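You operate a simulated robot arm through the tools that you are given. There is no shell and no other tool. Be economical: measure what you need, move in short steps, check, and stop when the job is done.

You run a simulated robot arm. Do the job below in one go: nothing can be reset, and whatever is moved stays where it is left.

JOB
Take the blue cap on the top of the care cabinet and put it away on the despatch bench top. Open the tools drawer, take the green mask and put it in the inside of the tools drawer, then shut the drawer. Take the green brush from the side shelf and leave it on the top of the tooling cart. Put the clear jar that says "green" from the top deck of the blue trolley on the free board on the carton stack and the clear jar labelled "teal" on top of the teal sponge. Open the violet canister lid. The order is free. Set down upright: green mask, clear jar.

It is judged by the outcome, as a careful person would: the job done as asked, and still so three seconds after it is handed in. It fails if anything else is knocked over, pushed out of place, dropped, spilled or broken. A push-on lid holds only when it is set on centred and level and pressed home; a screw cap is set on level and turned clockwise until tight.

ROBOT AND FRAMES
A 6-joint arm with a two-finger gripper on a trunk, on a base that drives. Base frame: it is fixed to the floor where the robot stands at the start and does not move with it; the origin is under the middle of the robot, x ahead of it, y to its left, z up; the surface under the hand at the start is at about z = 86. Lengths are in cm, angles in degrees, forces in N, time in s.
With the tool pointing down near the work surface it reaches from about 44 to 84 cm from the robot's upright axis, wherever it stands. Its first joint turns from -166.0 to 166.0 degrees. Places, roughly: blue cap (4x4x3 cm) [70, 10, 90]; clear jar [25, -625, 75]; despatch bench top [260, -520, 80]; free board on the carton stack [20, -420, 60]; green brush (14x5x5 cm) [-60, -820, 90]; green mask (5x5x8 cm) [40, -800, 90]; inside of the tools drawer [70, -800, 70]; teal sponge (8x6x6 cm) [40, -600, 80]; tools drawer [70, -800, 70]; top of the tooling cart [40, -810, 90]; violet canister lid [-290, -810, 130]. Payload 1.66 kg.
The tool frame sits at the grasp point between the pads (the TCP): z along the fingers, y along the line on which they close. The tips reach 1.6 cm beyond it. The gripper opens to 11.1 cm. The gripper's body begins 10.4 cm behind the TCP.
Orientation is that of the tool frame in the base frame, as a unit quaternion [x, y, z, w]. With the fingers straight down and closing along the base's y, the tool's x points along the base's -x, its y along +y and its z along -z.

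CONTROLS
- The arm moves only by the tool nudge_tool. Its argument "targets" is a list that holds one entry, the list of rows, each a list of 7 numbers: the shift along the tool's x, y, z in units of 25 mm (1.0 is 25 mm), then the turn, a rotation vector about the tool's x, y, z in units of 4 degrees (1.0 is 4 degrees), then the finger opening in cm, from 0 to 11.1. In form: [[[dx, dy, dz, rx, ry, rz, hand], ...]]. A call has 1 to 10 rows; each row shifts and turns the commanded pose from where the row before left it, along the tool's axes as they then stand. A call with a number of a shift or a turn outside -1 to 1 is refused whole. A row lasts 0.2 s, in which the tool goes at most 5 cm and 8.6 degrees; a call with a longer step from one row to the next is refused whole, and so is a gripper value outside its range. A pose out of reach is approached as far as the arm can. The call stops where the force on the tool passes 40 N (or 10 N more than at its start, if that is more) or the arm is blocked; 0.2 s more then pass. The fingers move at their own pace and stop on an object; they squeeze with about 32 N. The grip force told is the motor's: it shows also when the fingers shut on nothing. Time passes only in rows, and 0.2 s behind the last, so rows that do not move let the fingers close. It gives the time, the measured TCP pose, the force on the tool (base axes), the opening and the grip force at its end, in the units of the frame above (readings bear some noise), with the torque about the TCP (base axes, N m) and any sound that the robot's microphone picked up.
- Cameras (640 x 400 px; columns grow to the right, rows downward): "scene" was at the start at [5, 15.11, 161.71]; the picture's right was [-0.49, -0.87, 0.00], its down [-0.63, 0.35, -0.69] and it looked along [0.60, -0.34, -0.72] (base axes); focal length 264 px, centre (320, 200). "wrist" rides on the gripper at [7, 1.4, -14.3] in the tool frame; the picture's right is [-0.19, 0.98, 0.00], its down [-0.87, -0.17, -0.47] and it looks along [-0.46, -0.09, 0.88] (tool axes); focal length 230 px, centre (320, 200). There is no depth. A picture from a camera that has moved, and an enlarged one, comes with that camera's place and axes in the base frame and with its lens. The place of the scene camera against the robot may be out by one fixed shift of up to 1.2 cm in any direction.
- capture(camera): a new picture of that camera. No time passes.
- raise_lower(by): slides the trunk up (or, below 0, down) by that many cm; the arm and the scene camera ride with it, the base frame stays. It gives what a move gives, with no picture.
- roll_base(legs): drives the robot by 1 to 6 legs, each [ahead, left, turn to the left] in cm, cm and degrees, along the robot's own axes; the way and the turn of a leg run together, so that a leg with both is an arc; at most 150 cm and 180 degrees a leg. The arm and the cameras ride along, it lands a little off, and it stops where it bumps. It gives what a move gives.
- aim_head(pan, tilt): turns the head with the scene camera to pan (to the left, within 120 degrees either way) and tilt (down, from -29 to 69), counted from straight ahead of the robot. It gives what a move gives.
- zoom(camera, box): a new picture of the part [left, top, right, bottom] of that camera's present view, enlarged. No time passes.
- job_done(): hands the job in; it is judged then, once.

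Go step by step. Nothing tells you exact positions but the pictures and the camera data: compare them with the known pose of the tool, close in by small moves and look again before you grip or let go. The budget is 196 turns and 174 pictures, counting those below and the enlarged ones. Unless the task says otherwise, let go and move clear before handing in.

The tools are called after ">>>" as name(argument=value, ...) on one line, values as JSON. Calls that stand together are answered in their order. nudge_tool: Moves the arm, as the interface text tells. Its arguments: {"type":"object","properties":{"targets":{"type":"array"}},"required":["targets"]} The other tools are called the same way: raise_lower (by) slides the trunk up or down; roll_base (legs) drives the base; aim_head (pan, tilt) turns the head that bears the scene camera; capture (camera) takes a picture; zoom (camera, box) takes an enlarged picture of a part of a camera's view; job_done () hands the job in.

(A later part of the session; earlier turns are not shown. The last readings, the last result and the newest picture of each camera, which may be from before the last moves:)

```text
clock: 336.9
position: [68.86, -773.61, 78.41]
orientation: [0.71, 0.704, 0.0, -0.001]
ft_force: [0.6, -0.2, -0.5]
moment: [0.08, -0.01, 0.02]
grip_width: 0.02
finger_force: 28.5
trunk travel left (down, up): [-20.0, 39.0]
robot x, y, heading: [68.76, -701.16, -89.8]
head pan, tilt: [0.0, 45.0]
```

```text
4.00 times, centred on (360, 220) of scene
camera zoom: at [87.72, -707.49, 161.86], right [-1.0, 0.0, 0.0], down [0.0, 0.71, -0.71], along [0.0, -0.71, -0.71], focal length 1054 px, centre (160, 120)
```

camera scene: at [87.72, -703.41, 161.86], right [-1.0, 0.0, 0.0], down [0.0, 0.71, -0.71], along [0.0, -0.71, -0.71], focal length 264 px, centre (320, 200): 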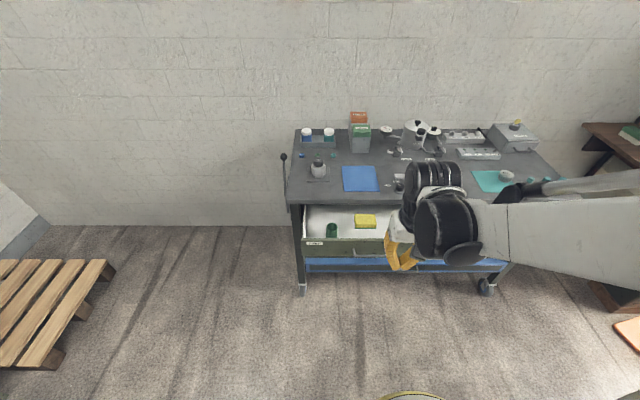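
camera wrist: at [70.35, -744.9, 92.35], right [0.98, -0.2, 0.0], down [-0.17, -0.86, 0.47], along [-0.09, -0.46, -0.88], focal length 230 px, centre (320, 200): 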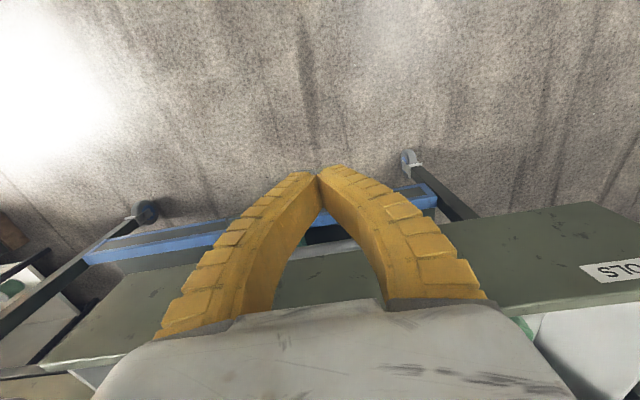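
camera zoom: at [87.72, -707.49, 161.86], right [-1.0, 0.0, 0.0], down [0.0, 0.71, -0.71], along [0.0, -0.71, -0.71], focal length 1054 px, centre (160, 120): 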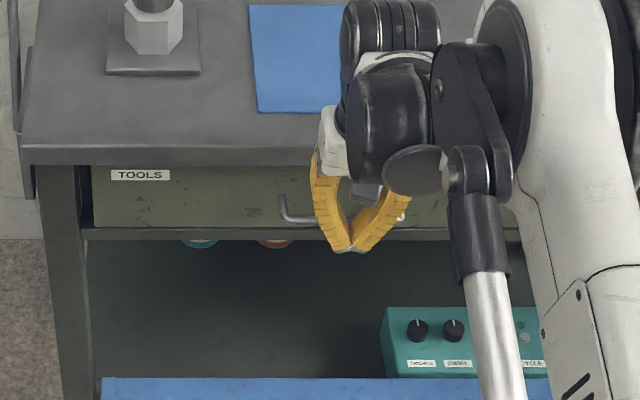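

>>> nudge_tool(targets=[[[-0.3, 0, 0, 0, 0, 0, 0], [-0.3, 0, 0, 0, 0, 0, 0], [-0.1, 0, 0, 0, 0, 0, 0], [-0.1, 0, 0, 0, 0, 0, 0]]])

>>> nudge_tool(targets=[[[-0.1, 0, 0, 0, 0, 0, 0], [-0.1, 0, 0, 0, 0, 0, 0]]])

>>> nudge_tool(targets=[[[-0.1, 0, 0, 0, 0, 0, 0], [-0.1, 0, 0, 0, 0, 0, 0]]])

```text
clock: 337.9
position: [68.87, -775.58, 78.58]
orientation: [0.71, 0.704, -0.001, 0.0]
ft_force: [-0.3, 2.0, 4.2]
moment: [-0.02, 0.02, -0.02]
grip_width: 0.59
finger_force: 28.6
trunk travel left (down, up): [-20.0, 39.0]
robot x, y, heading: [68.66, -701.45, -89.9]
head pan, tilt: [0.0, 45.0]
```

```text
clock: 338.4
position: [68.82, -776.08, 78.48]
orientation: [0.71, 0.704, 0.0, 0.001]
ft_force: [0.4, 0.2, 4.2]
moment: [0.0, -0.05, -0.07]
grip_width: 0.6
finger_force: 28.1
trunk travel left (down, up): [-20.0, 39.0]
robot x, y, heading: [68.44, -700.92, -89.9]
head pan, tilt: [0.0, 45.0]
```

```text
clock: 339.1
position: [68.84, -776.63, 78.48]
orientation: [0.71, 0.704, -0.001, 0.0]
ft_force: [-0.7, 0.6, 0.4]
moment: [-0.01, 0.01, -0.01]
grip_width: 0.01
finger_force: 28.4
trunk travel left (down, up): [-20.0, 39.0]
robot x, y, heading: [68.97, -701.28, -89.9]
head pan, tilt: [0.0, 45.0]
```

The tips may be riding over the bar, so I'll back off, go 2 cm lower, and press again.

>>> nudge_tool(targets=[[[0.4, 0, -0.1, 0, 0, 0, 0], [0.8, 0, 0, 0, 0, 0, 0], [0.8, 0, 0, 0, 0, 0, 0], [0, 0, 0.5, 0, 0, 0, 0], [0, 0, 0.5, 0, 0, 0, 0], [0, 0, 0, 0, 0, 0, 0]]])

>>> nudge_tool(targets=[[[-0.4, 0, 0, 0, 0, 0, 0], [-0.4, 0, 0, 0, 0, 0, 0], [-0.2, 0, 0, 0, 0, 0, 0], [-0.2, 0, 0, 0, 0, 0, 0]]])

>>> nudge_tool(targets=[[[-0.15, 0, 0, 0, 0, 0, 0], [-0.15, 0, 0, 0, 0, 0, 0], [-0.15, 0, 0, 0, 0, 0, 0]]])

>>> zoom(camera="scene", box=[280, 170, 440, 270])

```text
clock: 340.4
position: [68.82, -771.5, 76.17]
orientation: [0.71, 0.705, 0.0, 0.001]
ft_force: [-0.5, 0.1, -1.0]
moment: [-0.01, 0.0, 0.01]
grip_width: 0.0
finger_force: 28.6
trunk travel left (down, up): [-20.0, 39.0]
robot x, y, heading: [68.8, -701.0, -89.9]
head pan, tilt: [0.0, 45.0]
```

```text
clock: 341.4
position: [68.92, -774.6, 76.3]
orientation: [0.71, 0.704, -0.001, 0.0]
ft_force: [-1.2, 1.4, -1.5]
moment: [0.0, -0.01, 0.02]
grip_width: 0.0
finger_force: 28.7
trunk travel left (down, up): [-20.0, 39.0]
robot x, y, heading: [68.99, -701.41, -89.9]
head pan, tilt: [0.0, 45.0]
```

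```text
clock: 342.0
position: [68.84, -774.67, 76.29]
orientation: [0.71, 0.704, 0.003, -0.004]
ft_force: [-0.4, 13.1, -0.1]
moment: [-0.06, 0.01, 0.12]
grip_width: 0.0
finger_force: 28.3
trunk travel left (down, up): [-20.0, 39.0]
robot x, y, heading: [68.81, -701.43, -90.0]
head pan, tilt: [0.0, 45.0]
stopped in row 2: the force on the tool passed its limit at 46 N (the readings are from after the stop); the commanded pose is now the measured one
```

```text
4.00 times, centred on (360, 220) of scene
camera zoom: at [87.72, -707.17, 161.88], right [-1.0, 0.0, 0.0], down [0.0, 0.71, -0.71], along [0.0, -0.71, -0.71], focal length 1054 px, centre (160, 120)
```

zoom: 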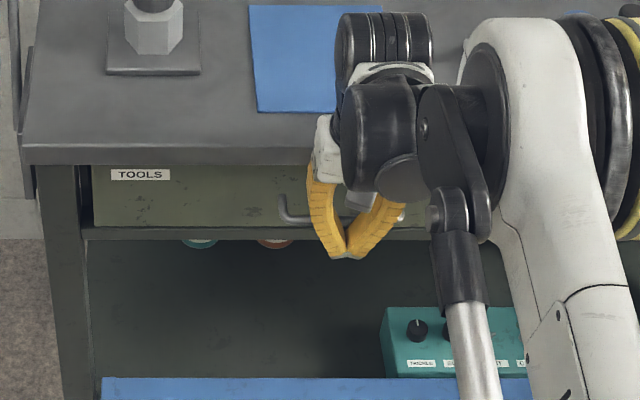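

A firm stop at 46 N: the drawer is fully shut. I'll back off, raise the arm, and drive toward the side shelf.

>>> nudge_tool(targets=[[[0.5, 0, 0, 0, 0, 0, 0], [0.8, 0, 0, 0, 0, 0, 0], [0.9, 0, 0, 0, 0, 0, 0], [0.9, 0, -0.3, 0, 0, 0, 0], [0.4, 0, -1, 0, 0, 0, 4], [0.2, 0, -1, 0, 0, 0, 8], [0.2, 0, -1, 0, 0, 0, 8], [0.2, 0, -1, 0, 0, 0, 8], [0.2, 0, -1, 0, 0, 0, 8], [0.2, 0, -1, 0, 0, 0, 8]]])

>>> nudge_tool(targets=[[[0.2, 0, -1, 0, 0, 0, 8], [0.2, 0, -1, 0, 0, 0, 8], [0.2, 0, -1, 0, 0, 0, 8], [0.2, 0, -1, 0, 0, 0, 8], [0.2, 0, -1, 0, 0, 0, 8], [0.2, 0, -1, 0, 0, 0, 8], [0.2, 0, -1, 0, 0, 0, 8], [0.2, 0, -1, 0, 0, 0, 8], [0.2, 0, -1, 0, 0, 0, 8], [0.2, 0, -1, 0, 0, 0, 8]]])

>>> roll_base(legs=[[0, -121, 0]])

>>> aim_head(pan=5, tilt=40)

>>> capture(camera="scene")

```text
clock: 344.2
position: [69.06, -763.43, 92.28]
orientation: [0.71, 0.704, 0.003, -0.003]
ft_force: [-1.1, 0.3, -0.6]
moment: [-0.03, 0.02, -0.01]
grip_width: 8.13
finger_force: 0.9
trunk travel left (down, up): [-20.0, 39.0]
robot x, y, heading: [68.44, -700.97, -89.9]
head pan, tilt: [0.0, 45.0]
```

```text
clock: 346.4
position: [69.0, -758.72, 117.14]
orientation: [0.71, 0.705, 0.003, -0.002]
ft_force: [-0.3, -0.4, 0.4]
moment: [0.03, 0.0, 0.01]
grip_width: 8.11
finger_force: 1.3
trunk travel left (down, up): [-20.0, 39.0]
robot x, y, heading: [68.69, -701.53, -90.0]
head pan, tilt: [0.0, 45.0]
```

```text
clock: 352.5
position: [-51.22, -758.75, 117.06]
orientation: [0.711, 0.703, 0.002, -0.002]
ft_force: [-0.4, 0.0, 0.8]
moment: [-0.01, 0.02, 0.01]
grip_width: 8.13
finger_force: 1.1
trunk travel left (down, up): [-20.0, 39.0]
robot x, y, heading: [-51.34, -701.06, -90.3]
head pan, tilt: [0.0, 45.0]
```

```text
clock: 353.1
position: [-51.32, -758.8, 117.06]
orientation: [0.711, 0.703, 0.003, -0.002]
ft_force: [0.2, 0.4, 0.6]
moment: [0.03, -0.01, 0.04]
grip_width: 8.13
finger_force: 1.1
trunk travel left (down, up): [-20.0, 39.0]
robot x, y, heading: [-51.3, -700.9, -90.0]
head pan, tilt: [5.0, 40.0]
```

```text
48 pictures are left
camera scene: at [-31.69, -707.67, 162.59], right [-1.0, -0.08, 0.0], down [-0.05, 0.64, -0.77], along [0.06, -0.76, -0.64], focal length 264 px, centre (320, 200)
```

scene: 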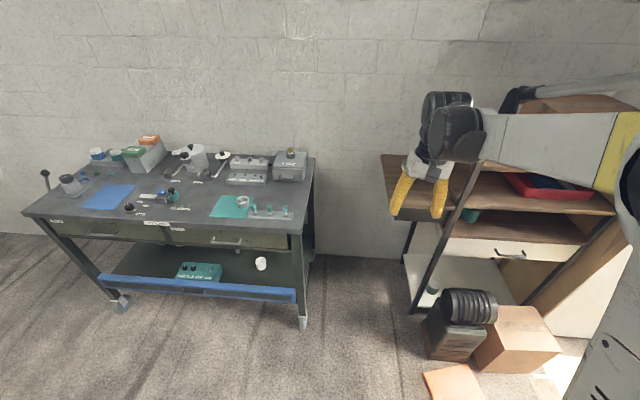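

I'll drive forward to about [-48, -743], between the cart and the bin.

>>> roll_base(legs=[[42, 3, 0]])

>>> capture(camera="wrist")

>>> aim_head(pan=0, tilt=50)

>>> capture(camera="scene")

```text
clock: 355.7
position: [-48.2, -800.99, 116.97]
orientation: [0.711, 0.703, 0.003, -0.003]
ft_force: [-0.2, -0.1, 0.2]
moment: [0.03, -0.01, -0.02]
grip_width: 8.11
finger_force: 1.1
trunk travel left (down, up): [-20.0, 39.0]
robot x, y, heading: [-48.66, -743.57, -90.0]
head pan, tilt: [5.0, 40.0]
```

```text
47 pictures are left
camera wrist: at [-46.87, -794.11, 131.35], right [0.98, -0.2, 0.0], down [-0.18, -0.87, 0.47], along [-0.1, -0.46, -0.89], focal length 230 px, centre (320, 200)
```

wrist: 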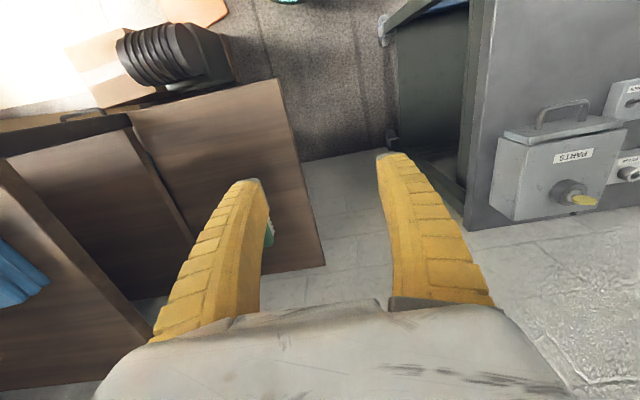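

```text
clock: 356.4
position: [-48.26, -800.96, 117.05]
orientation: [0.71, 0.704, 0.003, -0.002]
ft_force: [-0.5, -0.9, 0.2]
moment: [0.0, 0.0, 0.02]
grip_width: 8.13
finger_force: 0.9
trunk travel left (down, up): [-20.0, 39.0]
robot x, y, heading: [-48.44, -743.21, -90.0]
head pan, tilt: [0.0, 50.0]
```

```text
46 pictures are left
camera scene: at [-29.46, -749.06, 161.18], right [-1.0, 0.0, 0.0], down [0.0, 0.77, -0.64], along [0.0, -0.64, -0.77], focal length 264 px, centre (320, 200)
```

scene: 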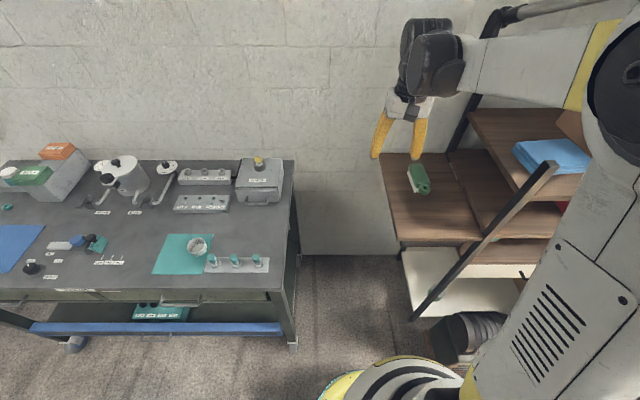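

The brush is at ≈[-64, -815], angled. I'll move above it and look down.

>>> nudge_tool(targets=[[[-0.6, -0.8, 0.3, 0, 0, 0, 9], [-0.6, -0.8, 0.3, 0, 0, 0, 9], [-0.6, -0.8, 0.3, 0, 0, 0, 9], [-0.6, -0.8, 0.3, 0, 0, 0, 9], [-0.6, -0.8, 0.3, 0, 0, 0, 9], [-0.6, -0.8, 0.3, 0, 0, 0, 9], [-0.6, -0.8, 0.3, 0, 0, 0, 9], [-0.6, -0.8, 0, 0, 0, 0, 9]]])

>>> capture(camera="wrist")

```text
clock: 358.2
position: [-64.57, -812.83, 111.67]
orientation: [0.711, 0.703, 0.002, -0.002]
ft_force: [0.6, -0.4, 0.1]
moment: [0.0, -0.03, 0.02]
grip_width: 9.11
finger_force: 0.9
trunk travel left (down, up): [-20.0, 39.0]
robot x, y, heading: [-48.39, -743.46, -90.1]
head pan, tilt: [0.0, 50.0]
```

```text
45 pictures are left
camera wrist: at [-63.08, -805.96, 126.01], right [0.98, -0.2, 0.0], down [-0.18, -0.87, 0.47], along [-0.09, -0.46, -0.89], focal length 230 px, centre (320, 200)
```

wrist: 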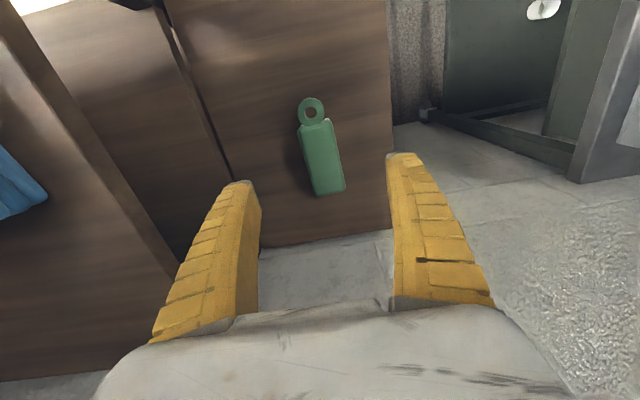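

The brush lies almost along y, centre ≈[-64.3, -816], top ≈92. No rotation needed; I'll lower to just above it and check.

>>> nudge_tool(targets=[[[-0.2, 0.01, 0.9, 0, 0, 0, 8], [-0.2, 0.01, 0.9, 0, 0, 0, 8], [-0.2, 0.01, 0.9, 0, 0, 0, 8], [-0.2, 0.01, 0.9, 0, 0, 0, 8], [-0.2, 0.01, 0.9, 0, 0, 0, 8], [-0.2, 0.01, 0.9, 0, 0, 0, 8], [-0.05, 0.01, 0.8, 0, 0, 0, 8], [0, 0, 0, 0, 0, 0, 8]]])

>>> capture(camera="wrist")

>>> zoom(camera="scene", box=[360, 120, 480, 195])

```text
clock: 360.0
position: [-64.31, -815.72, 96.06]
orientation: [0.71, 0.704, 0.003, -0.003]
ft_force: [-0.6, 0.2, -0.6]
moment: [0.0, 0.01, -0.01]
grip_width: 8.15
finger_force: 1.0
trunk travel left (down, up): [-20.0, 39.0]
robot x, y, heading: [-48.0, -743.3, -90.0]
head pan, tilt: [0.0, 50.0]
```

```text
44 pictures are left
camera wrist: at [-62.9, -808.83, 110.49], right [0.98, -0.2, 0.0], down [-0.18, -0.87, 0.47], along [-0.1, -0.46, -0.89], focal length 230 px, centre (320, 200)
```

wrist: 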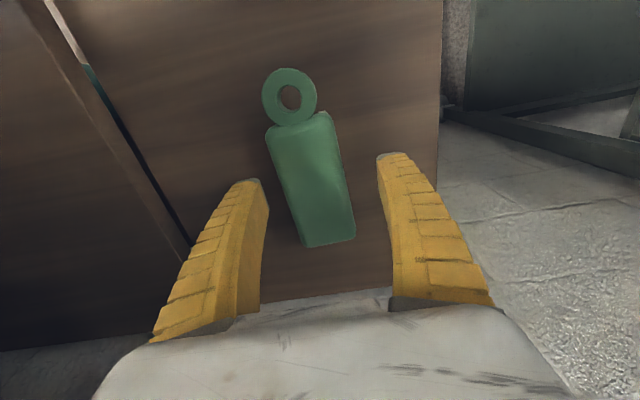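

```text
5.33 times, centred on (420, 158) of scene
camera zoom: at [-29.46, -749.05, 161.17], right [-1.0, 0.0, 0.0], down [0.0, 0.77, -0.64], along [0.0, -0.64, -0.77], focal length 1406 px, centre (-213, 427)
```

zoom: 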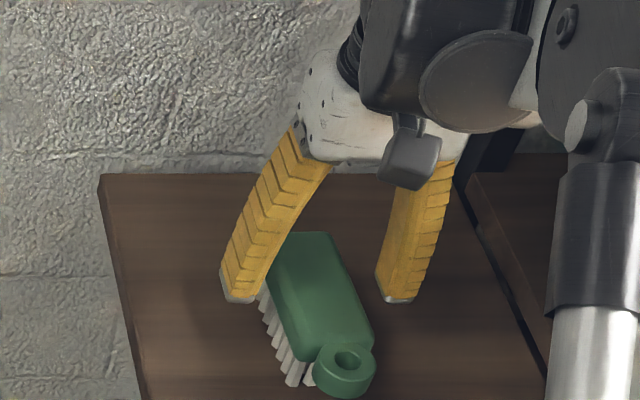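

Nearly aligned. I'll shift 0.7 cm in -x, descend to z≈91, and grip.

>>> nudge_tool(targets=[[[-0.32, -0.28, 0.2, 0, 0, 0, 8], [0, 0, 0.6, 0, 0, 0, 8], [0, 0, 0.6, 0, 0, 0, 8], [0, 0, 0.4, 0, 0, 0, 8], [0, 0, 0.2, 0, 0, 0, 8], [0, 0, 0, 0, 0, 0, 8]]])

>>> zoom(camera="scene", box=[360, 120, 480, 195])

>>> capture(camera="wrist")

```text
clock: 361.4
position: [-64.92, -816.42, 91.41]
orientation: [0.711, 0.703, 0.002, -0.003]
ft_force: [-0.6, -10.2, 35.5]
moment: [-0.18, 0.03, -0.07]
grip_width: 8.31
finger_force: 10.6
trunk travel left (down, up): [-20.0, 39.0]
robot x, y, heading: [-48.29, -743.61, -89.7]
head pan, tilt: [0.0, 50.0]
```

```text
5.33 times, centred on (420, 158) of scene
camera zoom: at [-29.4, -748.91, 161.2], right [-1.0, 0.0, 0.0], down [0.0, 0.77, -0.64], along [0.0, -0.64, -0.77], focal length 1406 px, centre (-213, 427)
```

zoom: 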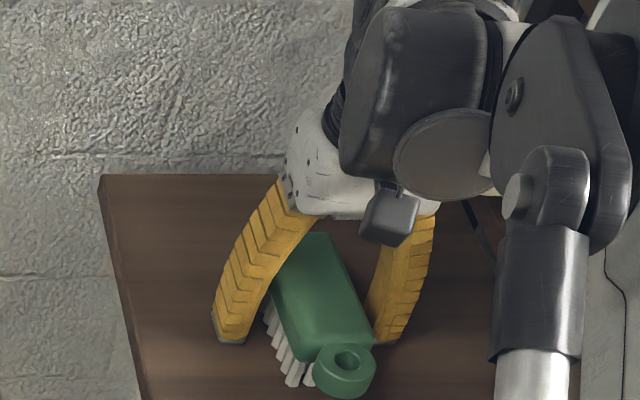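

```text
41 pictures are left
camera wrist: at [-63.6, -809.55, 105.73], right [0.98, -0.2, 0.0], down [-0.18, -0.87, 0.47], along [-0.1, -0.46, -0.88], focal length 230 px, centre (320, 200)
```

wrist: 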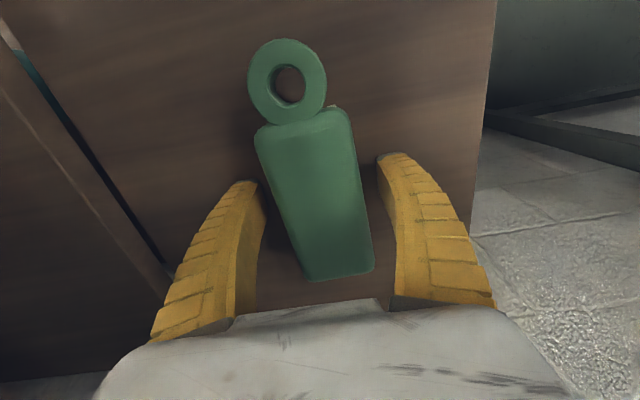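

Tips touched the shelf (≈89.8), so the brush top is ≈94.8. I'll rise to z≈93 and close.

>>> nudge_tool(targets=[[[0, 0, -0.3, 0, 0, 0, 8], [0, 0.08, -0.35, 0, 0, 0, 8], [0, 0, 0, 0, 0, 0, 6], [0, 0, 0, 0, 0, 0, 4], [0, 0, 0, 0, 0, 0, 2], [0, 0, 0, 0, 0, 0, 2], [0, 0, 0, 0, 0, 0, 2], [0, 0, -0.4, 0, 0, 0, 2], [0, 0, -0.8, 0, 0, 0, 2], [0, 0, -1, 0, 0, 0, 2]]])

>>> capture(camera="wrist")

```text
clock: 363.6
position: [-64.74, -816.5, 98.36]
orientation: [0.71, 0.704, 0.003, -0.002]
ft_force: [0.0, 0.7, -1.6]
moment: [-0.01, -0.02, 0.0]
grip_width: 4.65
finger_force: 32.1
trunk travel left (down, up): [-20.0, 39.0]
robot x, y, heading: [-48.6, -743.39, -89.7]
head pan, tilt: [0.0, 50.0]
```

```text
40 pictures are left
camera wrist: at [-63.37, -809.66, 112.64], right [0.98, -0.2, 0.0], down [-0.18, -0.87, 0.47], along [-0.1, -0.46, -0.89], focal length 230 px, centre (320, 200)
```

wrist: 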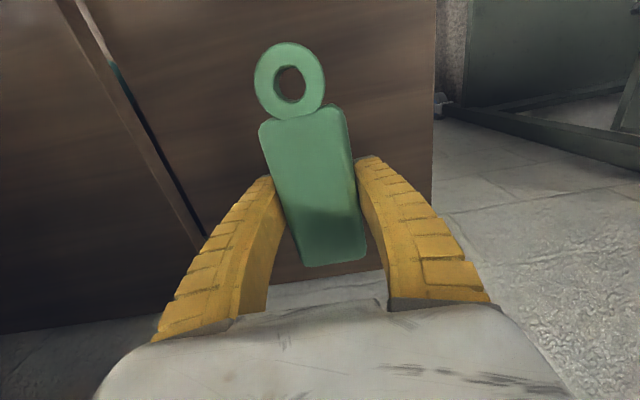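

The brush is held. I'll raise it and carry it over the free patch of the cart's top at ≈[-6, -800].

>>> nudge_tool(targets=[[[0, 0, -1, 0, 0, 0, 2], [0, 0, -1, 0, 0, 0, 2], [0, 0, -1, 0, 0, 0, 2], [0.28, 1, -1, 0, 0, 0, 2], [0.28, 1, -1, 0, 0, 0, 2], [0.28, 1, -0.5, 0, 0, 0, 2], [0.28, 1, 0, 0, 0, 0, 2], [0.28, 1, 0, 0, 0, 0, 2], [0.28, 1, 0, 0, 0, 0, 2], [0.28, 1, 0, 0, 0, 0, 2]]])

>>> nudge_tool(targets=[[[0.28, 1, 0, 0, 0, 0, 2], [0.28, 1, 0, 0, 0, 0, 2], [0.28, 1, 0, 0, 0, 0, 2], [0.28, 1, 0, 0, 0, 0, 2], [0.28, 1, 0, 0, 0, 0, 2], [0.28, 1, 0, 0, 0, 0, 2], [0.28, 1, 0, 0, 0, 0, 2], [0.28, 1, 0, 0, 0, 0, 2], [0.28, 1, 0, 0, 0, 0, 2], [0.28, 1, 0, 0, 0, 0, 2]]])

>>> nudge_tool(targets=[[[0.28, 1, 0, 0, 0, 0, 2], [0.28, 1, 0, 0, 0, 0, 2], [0.28, 1, 0, 0, 0, 0, 2], [0.28, 1, 0, 0, 0, 0, 2], [0.28, 1, 0, 0, 0, 0, 2], [0.28, 1, 0, 0, 0, 0, 2], [0, 0, 0, 0, 0, 0, 2]]])

>>> capture(camera="wrist")

>>> capture(camera="scene")

```text
clock: 365.8
position: [-47.25, -811.8, 112.02]
orientation: [0.711, 0.703, 0.002, -0.003]
ft_force: [0.0, 0.5, -1.5]
moment: [0.0, 0.02, 0.01]
grip_width: 4.64
finger_force: 32.2
trunk travel left (down, up): [-20.0, 39.0]
robot x, y, heading: [-48.7, -743.78, -90.0]
head pan, tilt: [0.0, 50.0]
```

```text
clock: 368.0
position: [-21.95, -805.16, 112.25]
orientation: [0.711, 0.703, 0.002, -0.004]
ft_force: [0.3, 0.2, -0.6]
moment: [-0.01, 0.02, 0.01]
grip_width: 4.62
finger_force: 32.0
trunk travel left (down, up): [-20.0, 39.0]
robot x, y, heading: [-48.37, -743.63, -89.9]
head pan, tilt: [0.0, 50.0]
```

```text
clock: 369.6
position: [-7.05, -801.13, 112.11]
orientation: [0.711, 0.703, 0.003, -0.002]
ft_force: [0.0, -0.7, -0.8]
moment: [0.0, 0.0, 0.01]
grip_width: 4.63
finger_force: 31.9
trunk travel left (down, up): [-20.0, 39.0]
robot x, y, heading: [-48.55, -743.5, -90.3]
head pan, tilt: [0.0, 50.0]
```

```text
39 pictures are left
camera wrist: at [-5.68, -794.26, 126.46], right [0.98, -0.2, 0.0], down [-0.18, -0.87, 0.47], along [-0.1, -0.46, -0.89], focal length 230 px, centre (320, 200)
```

wrist: 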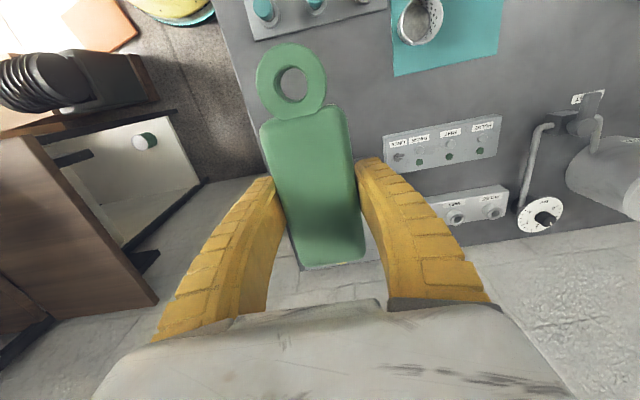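

```text
38 pictures are left
camera scene: at [-29.48, -749.06, 161.17], right [-1.0, 0.0, 0.0], down [0.0, 0.77, -0.64], along [0.0, -0.64, -0.77], focal length 264 px, centre (320, 200)
```

scene: 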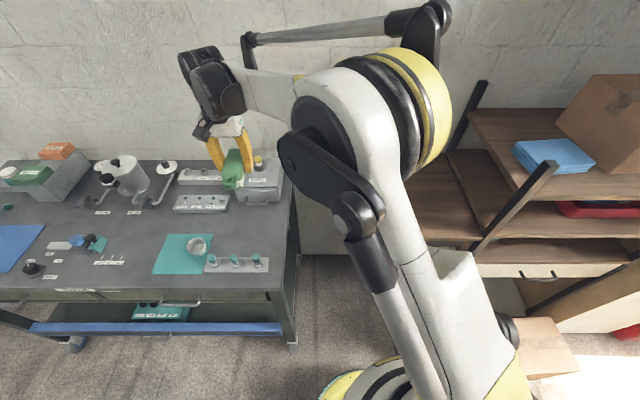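

The landing patch is free. I'll shift 1.4 cm toward +y and lower to z≈92.

>>> nudge_tool(targets=[[[0.28, 0, 0.9, 0, 0, 0, 2], [0.28, 0, 0.9, 0, 0, 0, 2], [0, 0, 0.9, 0, 0, 0, 2], [0, 0, 0.9, 0, 0, 0, 2], [0, 0, 0.9, 0, 0, 0, 2], [0, 0, 0.9, 0, 0, 0, 2], [0, 0, 0.9, 0, 0, 0, 2], [0, 0, 0.9, 0, 0, 0, 2], [0, 0, 0.6, 0, 0, 0, 2], [0, 0, 0, 0, 0, 0, 2]]])

>>> capture(camera="wrist")

>>> zoom(camera="scene", box=[160, 130, 320, 280])

```text
clock: 371.8
position: [-7.15, -799.71, 92.69]
orientation: [0.711, 0.703, 0.003, -0.003]
ft_force: [0.6, -0.6, -1.8]
moment: [0.06, -0.02, 0.01]
grip_width: 4.63
finger_force: 31.7
trunk travel left (down, up): [-20.0, 39.0]
robot x, y, heading: [-48.45, -743.46, -89.9]
head pan, tilt: [0.0, 50.0]
```

```text
37 pictures are left
camera wrist: at [-5.74, -792.72, 106.98], right [0.98, -0.2, 0.0], down [-0.18, -0.87, 0.47], along [-0.1, -0.46, -0.89], focal length 230 px, centre (320, 200)
```

wrist: 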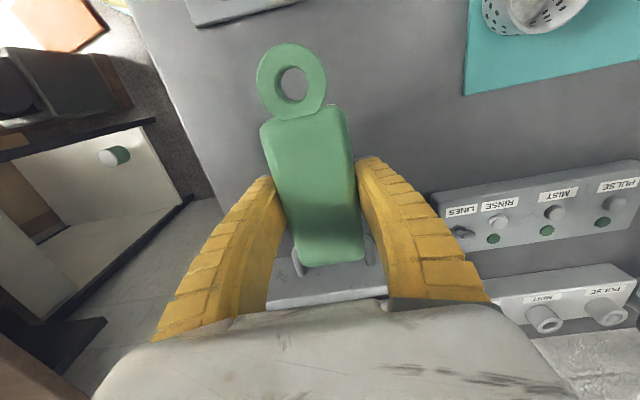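

```text
2.67 times, centred on (240, 205) of scene
camera zoom: at [-29.46, -749.06, 161.17], right [-1.0, 0.0, 0.0], down [0.0, 0.77, -0.64], along [0.0, -0.64, -0.77], focal length 703 px, centre (533, 187)
```

zoom: 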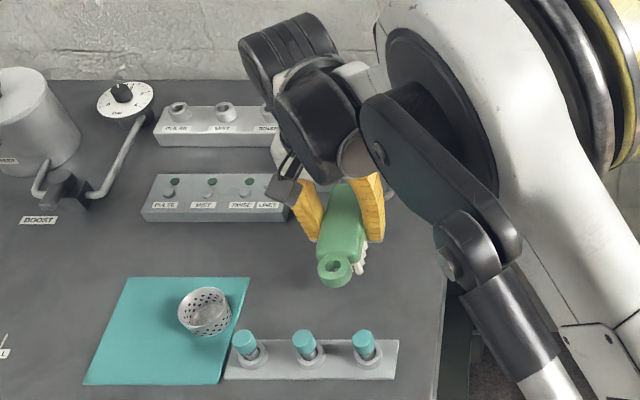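

A box handle is close behind the brush; I'll shift another 1.7 cm toward +y and lower in small steps.

>>> nudge_tool(targets=[[[0.35, 0, 0, 0, 0, 0, 2], [0.33, 0, 0.2, 0, 0, 0, 2], [0, 0, 0.3, 0, 0, 0, 2], [0, 0, 0.2, 0, 0, 0, 2], [0, 0, 0, 0, 0, 0, 2]]])

>>> nudge_tool(targets=[[[0, 0, 0.1, 0, 0, 0, 2], [0, 0, 0.1, 0, 0, 0, 2], [0, 0, 0.1, 0, 0, 0, 2]]])

>>> nudge_tool(targets=[[[0, 0, 0.1, 0, 0, 0, 2], [0, 0, 0.1, 0, 0, 0, 2]]])

>>> nudge_tool(targets=[[[0, 0, 0.1, 0, 0, 0, 2], [0, 0, 0.1, 0, 0, 0, 2]]])

```text
clock: 373.0
position: [-7.02, -797.91, 90.99]
orientation: [0.71, 0.704, 0.002, -0.003]
ft_force: [-0.4, -0.2, -2.1]
moment: [0.0, 0.0, -0.04]
grip_width: 4.62
finger_force: 32.0
trunk travel left (down, up): [-20.0, 39.0]
robot x, y, heading: [-48.73, -743.4, -90.1]
head pan, tilt: [0.0, 50.0]
```

```text
clock: 373.8
position: [-7.08, -797.87, 90.3]
orientation: [0.711, 0.703, 0.003, -0.002]
ft_force: [0.0, 0.3, -0.5]
moment: [-0.03, 0.04, 0.02]
grip_width: 4.63
finger_force: 31.9
trunk travel left (down, up): [-20.0, 39.0]
robot x, y, heading: [-48.77, -743.48, -90.2]
head pan, tilt: [0.0, 50.0]
```

```text
clock: 374.4
position: [-7.19, -797.88, 89.58]
orientation: [0.711, 0.703, 0.003, -0.004]
ft_force: [0.5, -1.2, -0.9]
moment: [0.0, -0.01, 0.01]
grip_width: 4.63
finger_force: 32.0
trunk travel left (down, up): [-20.0, 39.0]
robot x, y, heading: [-48.19, -743.16, -90.0]
head pan, tilt: [0.0, 50.0]
```

```text
clock: 375.0
position: [-7.12, -797.85, 89.08]
orientation: [0.711, 0.703, 0.002, -0.002]
ft_force: [-0.9, -0.5, -0.9]
moment: [0.0, -0.01, 0.03]
grip_width: 4.65
finger_force: 32.0
trunk travel left (down, up): [-20.0, 39.0]
robot x, y, heading: [-48.35, -743.55, -89.8]
head pan, tilt: [0.0, 50.0]
```

>>> nudge_tool(targets=[[[0, 0, 0.1, 0, 0, 0, 2], [0, 0, 0.1, 0, 0, 0, 2]]])

>>> nudge_tool(targets=[[[0, 0, 0.1, 0, 0, 0, 2], [0, 0, 0.1, 0, 0, 0, 2]]])

>>> zoom(camera="scene", box=[200, 160, 320, 235])

```text
clock: 375.6
position: [-7.09, -797.88, 88.71]
orientation: [0.711, 0.703, 0.003, -0.002]
ft_force: [1.2, -2.2, 6.7]
moment: [0.01, 0.02, 0.08]
grip_width: 4.84
finger_force: 31.7
trunk travel left (down, up): [-20.0, 39.0]
robot x, y, heading: [-48.43, -743.4, -89.9]
head pan, tilt: [0.0, 50.0]
```

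```text
clock: 376.2
position: [-7.15, -797.92, 88.25]
orientation: [0.711, 0.704, 0.002, -0.002]
ft_force: [1.8, -1.2, 10.4]
moment: [-0.03, 0.0, 0.09]
grip_width: 5.04
finger_force: 32.6
trunk travel left (down, up): [-20.0, 39.0]
robot x, y, heading: [-48.61, -743.43, -89.8]
head pan, tilt: [0.0, 50.0]
```

```text
5.33 times, centred on (260, 198) of scene
camera zoom: at [-29.5, -749.0, 161.19], right [-1.0, 0.0, 0.0], down [0.0, 0.77, -0.64], along [0.0, -0.64, -0.77], focal length 1406 px, centre (640, 213)
```

zoom: 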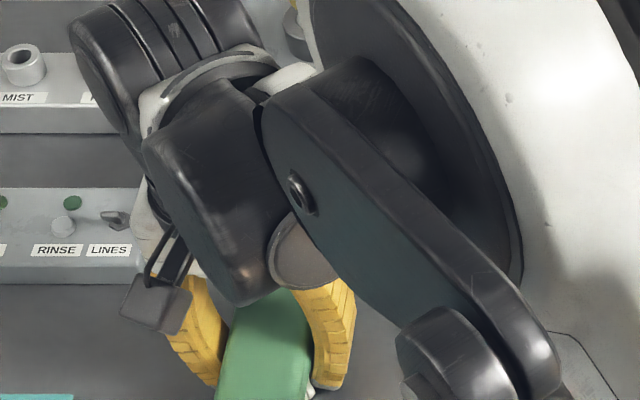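

Contact, the brush stands on the cart top. I'll open and rise.

>>> nudge_tool(targets=[[[0, 0, -0.04, 0, 0, 0, 5.5], [0, 0, 0, 0, 0, 0, 6.5], [0, 0, 0, 0, 0, 0, 7.5], [0, 0, 0, 0, 0, 0, 7.5], [0, 0, -0.4, 0, 0, 0, 7.5], [0, 0, -0.8, 0, 0, 0, 7.5], [0, 0, -1, 0, 0, 0, 7.5], [0, 0, -1, 0, 0, 0, 7.5], [0, 0, -1, 0, 0, 0, 7.5], [0, 0, -1, 0, 0, 0, 7.5]]])

>>> nudge_tool(targets=[[[0.5, -0.8, -1, 0, 0, 0, 7.5], [0.5, -0.8, -1, 0, 0, 0, 7.5], [0.5, -0.8, -1, 0, 0, 0, 7.5], [0.5, -0.8, -1, 0, 0, 0, 7.5], [0.5, -0.8, -1, 0, 0, 0, 7.5], [0.5, -1, 0, 0, 0, 0, 7.5], [0.5, -1, 0, 0, 0, 0, 7.5], [0.5, -1, 0, 0, 0, 0, 7.5], [0.5, -1, 0, 0, 0, 0, 7.5], [0.5, -1, 0, 0, 0, 0, 7.5]]])

>>> capture(camera="scene")

```text
clock: 378.4
position: [-7.2, -798.02, 101.3]
orientation: [0.711, 0.703, 0.002, -0.003]
ft_force: [0.4, 0.0, 0.2]
moment: [-0.04, 0.0, 0.03]
grip_width: 7.68
finger_force: 0.8
trunk travel left (down, up): [-20.0, 39.0]
robot x, y, heading: [-48.19, -743.29, -90.1]
head pan, tilt: [0.0, 50.0]
```

```text
clock: 380.6
position: [-29.42, -785.27, 113.87]
orientation: [0.711, 0.704, 0.003, -0.003]
ft_force: [0.5, 0.9, 0.2]
moment: [-0.06, -0.02, -0.03]
grip_width: 7.67
finger_force: 1.4
trunk travel left (down, up): [-20.0, 39.0]
robot x, y, heading: [-48.45, -743.37, -90.0]
head pan, tilt: [0.0, 50.0]
```

```text
34 pictures are left
camera scene: at [-29.51, -749.0, 161.18], right [-1.0, 0.0, 0.0], down [0.0, 0.77, -0.64], along [0.0, -0.64, -0.77], focal length 264 px, centre (320, 200)
```

scene: 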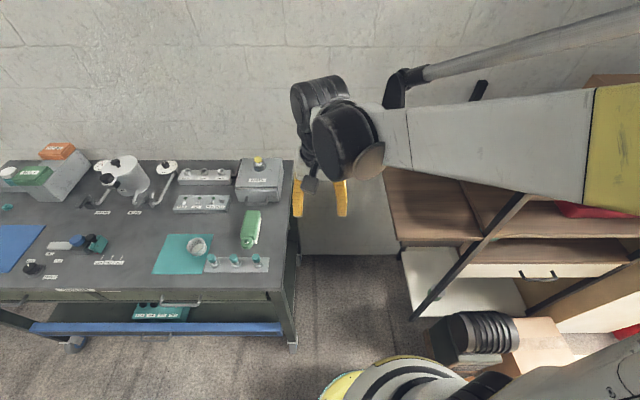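

The brush sits on the cart top. Now the violet canister: I'll back out, turn to face -x, and look there.

>>> roll_base(legs=[[-42, 0, 0], [0, 0, -90]])

>>> aim_head(pan=20, tilt=22)

>>> capture(camera="scene")

```text
clock: 387.1
position: [-90.41, -720.23, 114.01]
orientation: [1.0, -0.008, 0.004, 0.0]
ft_force: [-0.5, -0.1, -0.4]
moment: [-0.01, 0.0, 0.02]
grip_width: 7.67
finger_force: 1.2
trunk travel left (down, up): [-20.0, 39.0]
robot x, y, heading: [-48.2, -701.34, 179.5]
head pan, tilt: [0.0, 50.0]
```

```text
clock: 388.0
position: [-90.44, -720.37, 114.03]
orientation: [1.0, -0.007, 0.003, -0.001]
ft_force: [0.5, 0.1, 0.1]
moment: [0.0, 0.02, -0.04]
grip_width: 7.66
finger_force: 0.9
trunk travel left (down, up): [-20.0, 39.0]
robot x, y, heading: [-48.24, -701.27, 179.9]
head pan, tilt: [20.0, 22.0]
```

```text
33 pictures are left
camera scene: at [-55.29, -723.57, 165.4], right [-0.34, 0.94, 0.0], down [0.35, 0.13, -0.93], along [-0.87, -0.31, -0.38], focal length 264 px, centre (320, 200)
```

scene: 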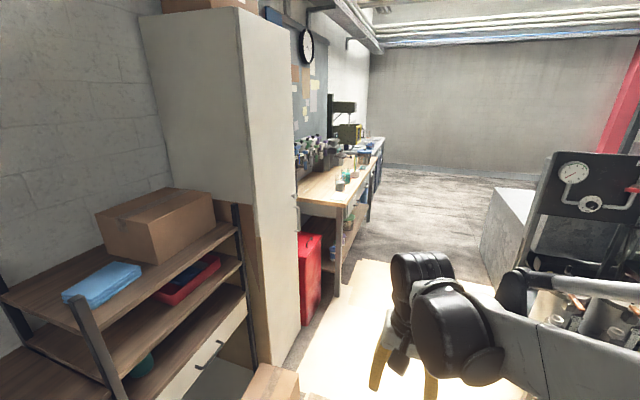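

The wooden bench with a rack of small canisters lies past the tall cabinet. I'll raise the trunk, drive along the corridor, and turn to face the rack.

>>> raise_lower(by=28)

>>> roll_base(legs=[[120, 8, 0], [115, 0, 0], [0, 0, 90]])

>>> aim_head(pan=0, tilt=40)

>>> capture(camera="scene")

```text
clock: 390.8
position: [-90.45, -720.37, 142.03]
orientation: [1.0, -0.008, 0.003, 0.0]
ft_force: [0.0, 0.7, 0.3]
moment: [0.01, 0.03, 0.04]
grip_width: 7.66
finger_force: 1.3
trunk travel left (down, up): [-48.0, 11.0]
robot x, y, heading: [-48.52, -701.21, 179.7]
head pan, tilt: [20.0, 22.0]
```

```text
clock: 406.2
position: [-264.19, -750.96, 141.94]
orientation: [0.703, 0.711, 0.003, -0.002]
ft_force: [-0.1, 0.0, 0.0]
moment: [0.0, 0.01, 0.01]
grip_width: 7.65
finger_force: 1.1
trunk travel left (down, up): [-48.0, 11.0]
robot x, y, heading: [-283.68, -709.37, -88.7]
head pan, tilt: [20.0, 22.0]
```

```text
clock: 407.1
position: [-263.97, -751.03, 141.99]
orientation: [0.703, 0.711, 0.002, -0.002]
ft_force: [0.0, -0.2, 0.1]
moment: [-0.03, -0.02, 0.02]
grip_width: 7.66
finger_force: 1.0
trunk travel left (down, up): [-48.0, 11.0]
robot x, y, heading: [-283.82, -709.62, -88.8]
head pan, tilt: [0.0, 40.0]
```

```text
32 pictures are left
camera scene: at [-264.83, -715.51, 190.59], right [-1.0, -0.02, 0.0], down [-0.01, 0.64, -0.77], along [0.02, -0.77, -0.64], focal length 264 px, centre (320, 200)
```

scene: 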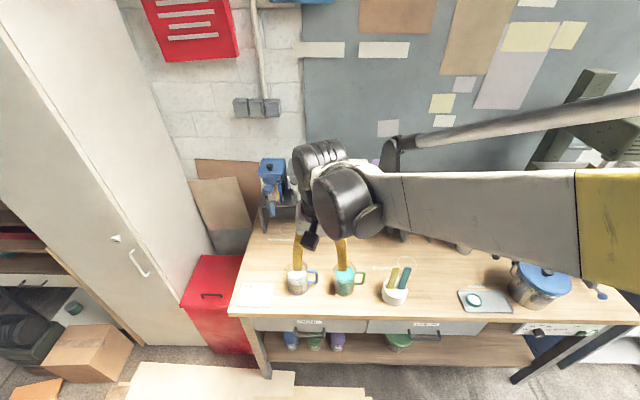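

>>> capture(camera="wrist")

```text
31 pictures are left
camera wrist: at [-262.82, -744.05, 156.28], right [0.98, -0.18, 0.0], down [-0.16, -0.87, 0.47], along [-0.09, -0.46, -0.89], focal length 230 px, centre (320, 200)
```

wrist: 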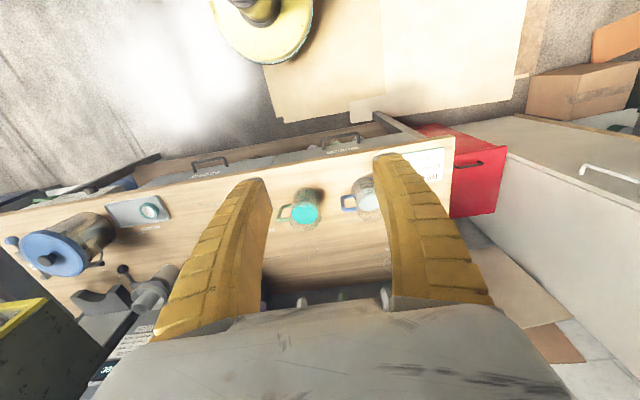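

I'll swing the arm to the robot's right to free the view.

>>> nudge_tool(targets=[[[0.1, -1, 0, 0, 0, 0, 7.5], [0.1, -1, 0, 0, 0, 0, 7.5], [0.1, -1, 0, 0, 0, 0, 7.5], [0.1, -1, 0, 0, 0, 0, 7.5], [0, -1, 0, 0, 0, 0, 7.5], [0, -1, 0, 0, 0, 0, 7.5], [0, -1, 0, 0, 0, 0, 7.5], [0, -1, 0, 0, 0, 0, 7.5], [0, -1, 0, 0, 0, 0, 7.5], [0, -1, 0, 0, 0, 0, 7.5]]])

>>> nudge_tool(targets=[[[0, -1, 0, 0, 0, 0, 7.5], [0, -1, 0, 0, 0, 0, 7.5], [0, -1, 0, 0, 0, 0, 7.5], [0, -1, 0, 0, 0, 0, 7.5], [0, -1, 0, 0, 0, 0, 7.5], [0, -1, 0, 0, 0, 0, 7.5], [0, -1, 0, 0, 0, 0, 7.5], [0, -1, 0, 0, 0, 0, 7.5], [0, -1, 0, 0, 0, 0, 7.5], [0, -1, 0, 0, 0, 0, 7.5]]])

>>> aim_head(pan=-5, tilt=35)

>>> capture(camera="scene")

```text
clock: 409.3
position: [-289.17, -750.22, 141.93]
orientation: [0.704, 0.711, 0.002, -0.002]
ft_force: [-0.6, -0.4, -0.2]
moment: [0.01, -0.03, 0.03]
grip_width: 7.64
finger_force: 0.8
trunk travel left (down, up): [-48.0, 11.0]
robot x, y, heading: [-284.01, -709.74, -89.0]
head pan, tilt: [0.0, 40.0]
```

```text
clock: 411.5
position: [-314.26, -750.49, 141.99]
orientation: [0.704, 0.71, 0.003, -0.003]
ft_force: [1.5, 0.1, -0.1]
moment: [0.03, -0.05, 0.0]
grip_width: 7.64
finger_force: 0.6
trunk travel left (down, up): [-48.0, 11.0]
robot x, y, heading: [-283.9, -709.42, -88.9]
head pan, tilt: [0.0, 40.0]
```

```text
clock: 412.1
position: [-313.95, -750.43, 141.95]
orientation: [0.704, 0.71, 0.002, -0.003]
ft_force: [0.6, -0.3, 0.8]
moment: [-0.03, 0.03, -0.04]
grip_width: 7.64
finger_force: 1.8
trunk travel left (down, up): [-48.0, 11.0]
robot x, y, heading: [-283.86, -709.48, -88.8]
head pan, tilt: [-5.0, 35.0]
```

```text
30 pictures are left
camera scene: at [-265.55, -715.79, 191.34], right [-1.0, 0.07, 0.0], down [0.04, 0.57, -0.82], along [-0.05, -0.82, -0.57], focal length 264 px, centre (320, 200)
```

scene: 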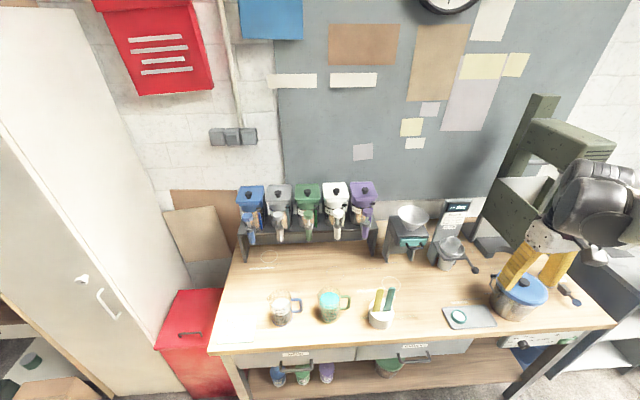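

>>> zoom(camera="scene", box=[220, 165, 400, 265])

>>> zoom(camera="scene", box=[325, 165, 405, 215])

```text
3.56 times, centred on (310, 215) of scene
camera zoom: at [-265.55, -715.79, 191.34], right [-1.0, 0.07, 0.0], down [0.04, 0.57, -0.82], along [-0.05, -0.82, -0.57], focal length 937 px, centre (356, 147)
```

zoom: 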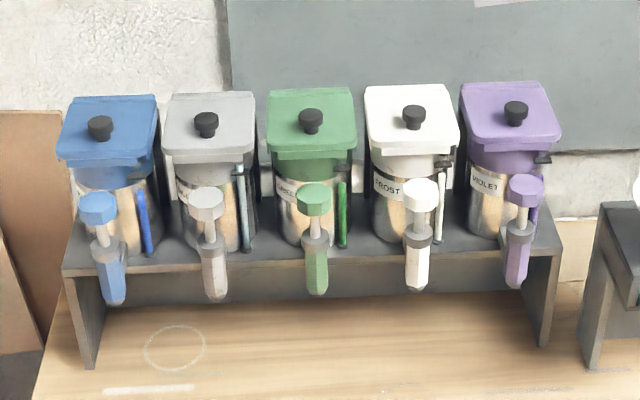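

```text
8.00 times, centred on (365, 190) of scene
camera zoom: at [-265.55, -715.79, 191.34], right [-1.0, 0.07, 0.0], down [0.04, 0.57, -0.82], along [-0.05, -0.82, -0.57], focal length 2108 px, centre (-40, 280)
```

zoom: 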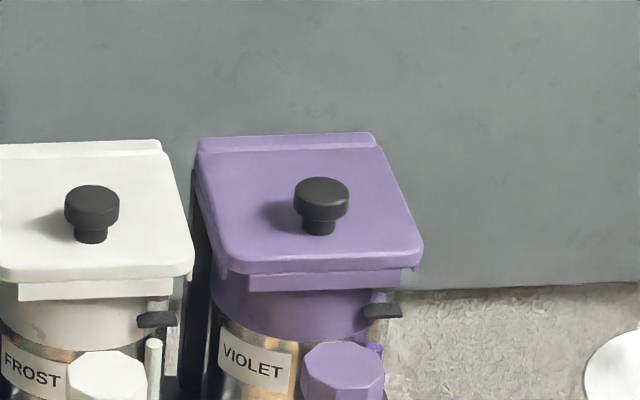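

The violet canister (labelled) has a flat lid with a black knob, hinged at the back; knob ≈[-290, -808, 131]. I'll bring the arm back to front and drive closer.

>>> nudge_tool(targets=[[[0, 1, 0, 0, 0, 0, 6], [0, 1, 0, 0, 0, 0, 6], [0, 1, 0, 0, 0, 0, 6], [0, 1, 0, 0, 0, 0, 6], [0, 1, 0, 0, 0, 0, 6], [0, 1, 0, 0, 0, 0, 6], [0, 1, 0, 0, 0, 0, 6], [0, 1, 0, 0, 0, 0, 6], [0, 1, 0, 0, 0, 0, 6], [0, 0.3, -0.5, 0, 0, 0, 6]]])

>>> roll_base(legs=[[24, 0, -1]])

>>> capture(camera="wrist")

```text
clock: 414.3
position: [-290.84, -750.17, 143.27]
orientation: [0.704, 0.711, 0.003, -0.002]
ft_force: [0.5, 0.0, 0.2]
moment: [0.0, -0.02, 0.04]
grip_width: 6.19
finger_force: 1.8
trunk travel left (down, up): [-48.0, 11.0]
robot x, y, heading: [-283.68, -709.64, -88.9]
head pan, tilt: [-5.0, 35.0]
```

```text
clock: 416.1
position: [-291.18, -774.07, 143.25]
orientation: [0.71, 0.704, 0.003, -0.003]
ft_force: [0.3, -0.3, 0.2]
moment: [0.04, 0.02, -0.01]
grip_width: 6.17
finger_force: 1.2
trunk travel left (down, up): [-48.0, 11.0]
robot x, y, heading: [-283.19, -732.99, -89.9]
head pan, tilt: [-5.0, 35.0]
```

```text
27 pictures are left
camera wrist: at [-289.86, -767.23, 157.54], right [0.98, -0.2, 0.0], down [-0.17, -0.87, 0.47], along [-0.09, -0.46, -0.89], focal length 230 px, centre (320, 200)
```

wrist: 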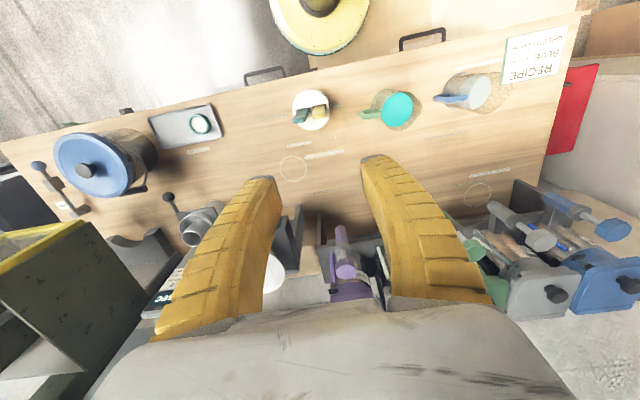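

>>> nudge_tool(targets=[[[-1, 0.05, 0, 0, 0, 0, 6], [-1, 0.05, 0, 0, 0, 0, 6], [-1, 0.05, 0, 0, 0, 0, 6], [-1, 0.05, 0, 0, 0, 0, 6], [-1, 0.05, 0, 0, 0, 0, 6], [-1, 0.05, 0, 0, 0, 0, 6], [-1, 0.05, 0, 0, 0, 0, 6], [-1, 0.05, 0, 0, 0, 0, 6], [-1, 0.05, 0, 0, 0, 0, 6], [0, 0, 0, 0, 0, 0, 6]]])

>>> capture(camera="wrist")

>>> capture(camera="scene")

```text
clock: 418.3
position: [-290.27, -796.47, 143.11]
orientation: [0.709, 0.705, 0.002, -0.003]
ft_force: [0.6, 0.0, 0.3]
moment: [-0.01, 0.01, 0.0]
grip_width: 6.21
finger_force: 1.4
trunk travel left (down, up): [-48.0, 11.0]
robot x, y, heading: [-283.72, -733.49, -89.9]
head pan, tilt: [-5.0, 35.0]
```

```text
26 pictures are left
camera wrist: at [-288.92, -789.57, 157.4], right [0.98, -0.2, 0.0], down [-0.17, -0.87, 0.47], along [-0.09, -0.46, -0.88], focal length 230 px, centre (320, 200)
```

wrist: 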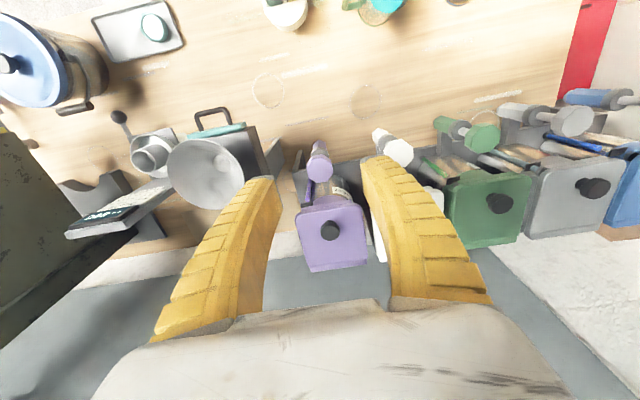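

```text
25 pictures are left
camera scene: at [-265.42, -739.9, 191.35], right [-1.0, 0.08, 0.0], down [0.05, 0.57, -0.82], along [-0.07, -0.82, -0.57], focal length 264 px, centre (320, 200)
```

scene: 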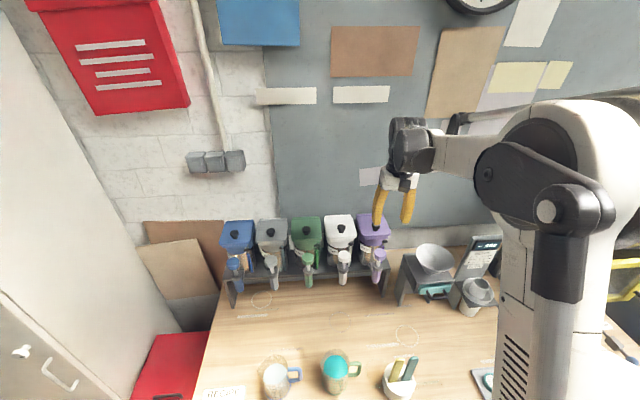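

Triangulated knob: ≈[-290.8, -807, 133]. I'll move above it and check.

>>> nudge_tool(targets=[[[-0.84, -0.05, 0.3, 0, 0, 0, 5], [-0.84, -0.05, 0.3, 0, 0, 0, 5], [-0.84, -0.05, 0.3, 0, 0, 0, 5], [-0.84, -0.05, 0.3, 0, 0, 0, 5], [-0.84, -0.05, 0.3, 0, 0, 0, 5], [0, 0, 0.5, 0, 0, 0, 5], [0, 0, 0, 0, 0, 0, 5]]])

>>> capture(camera="wrist")

>>> zoom(camera="scene", box=[310, 170, 430, 245])

```text
clock: 419.9
position: [-290.91, -807.08, 137.95]
orientation: [0.71, 0.705, 0.003, -0.002]
ft_force: [1.1, 0.2, -0.1]
moment: [0.02, -0.01, 0.01]
grip_width: 5.21
finger_force: 1.8
trunk travel left (down, up): [-48.0, 11.0]
robot x, y, heading: [-283.76, -733.27, -89.9]
head pan, tilt: [-5.0, 35.0]
```

```text
24 pictures are left
camera wrist: at [-289.65, -800.1, 152.31], right [0.98, -0.2, 0.0], down [-0.17, -0.87, 0.47], along [-0.09, -0.46, -0.89], focal length 230 px, centre (320, 200)
```

wrist: 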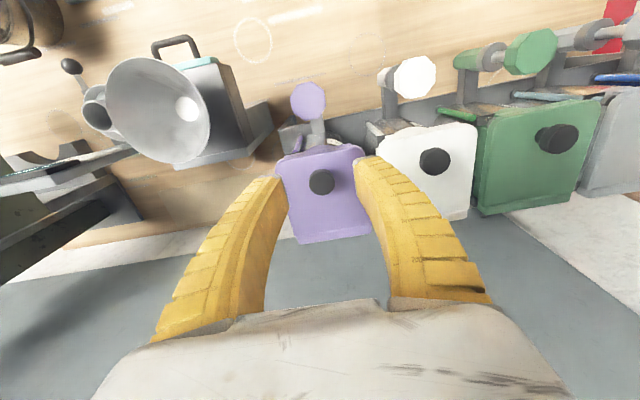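

```text
5.33 times, centred on (370, 208) of scene
camera zoom: at [-265.42, -740.07, 191.34], right [-1.0, 0.08, 0.0], down [0.05, 0.57, -0.82], along [-0.07, -0.82, -0.57], focal length 1406 px, centre (53, 160)
```

zoom: 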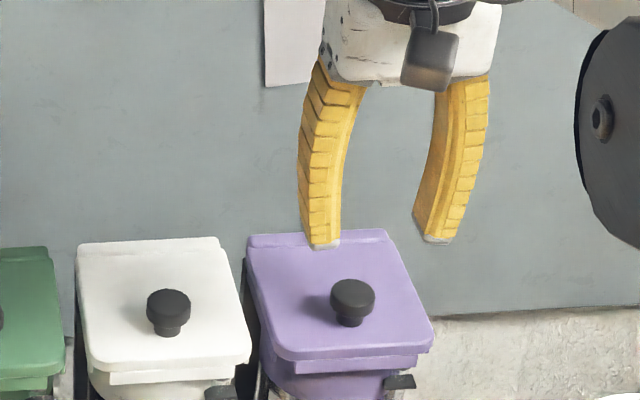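

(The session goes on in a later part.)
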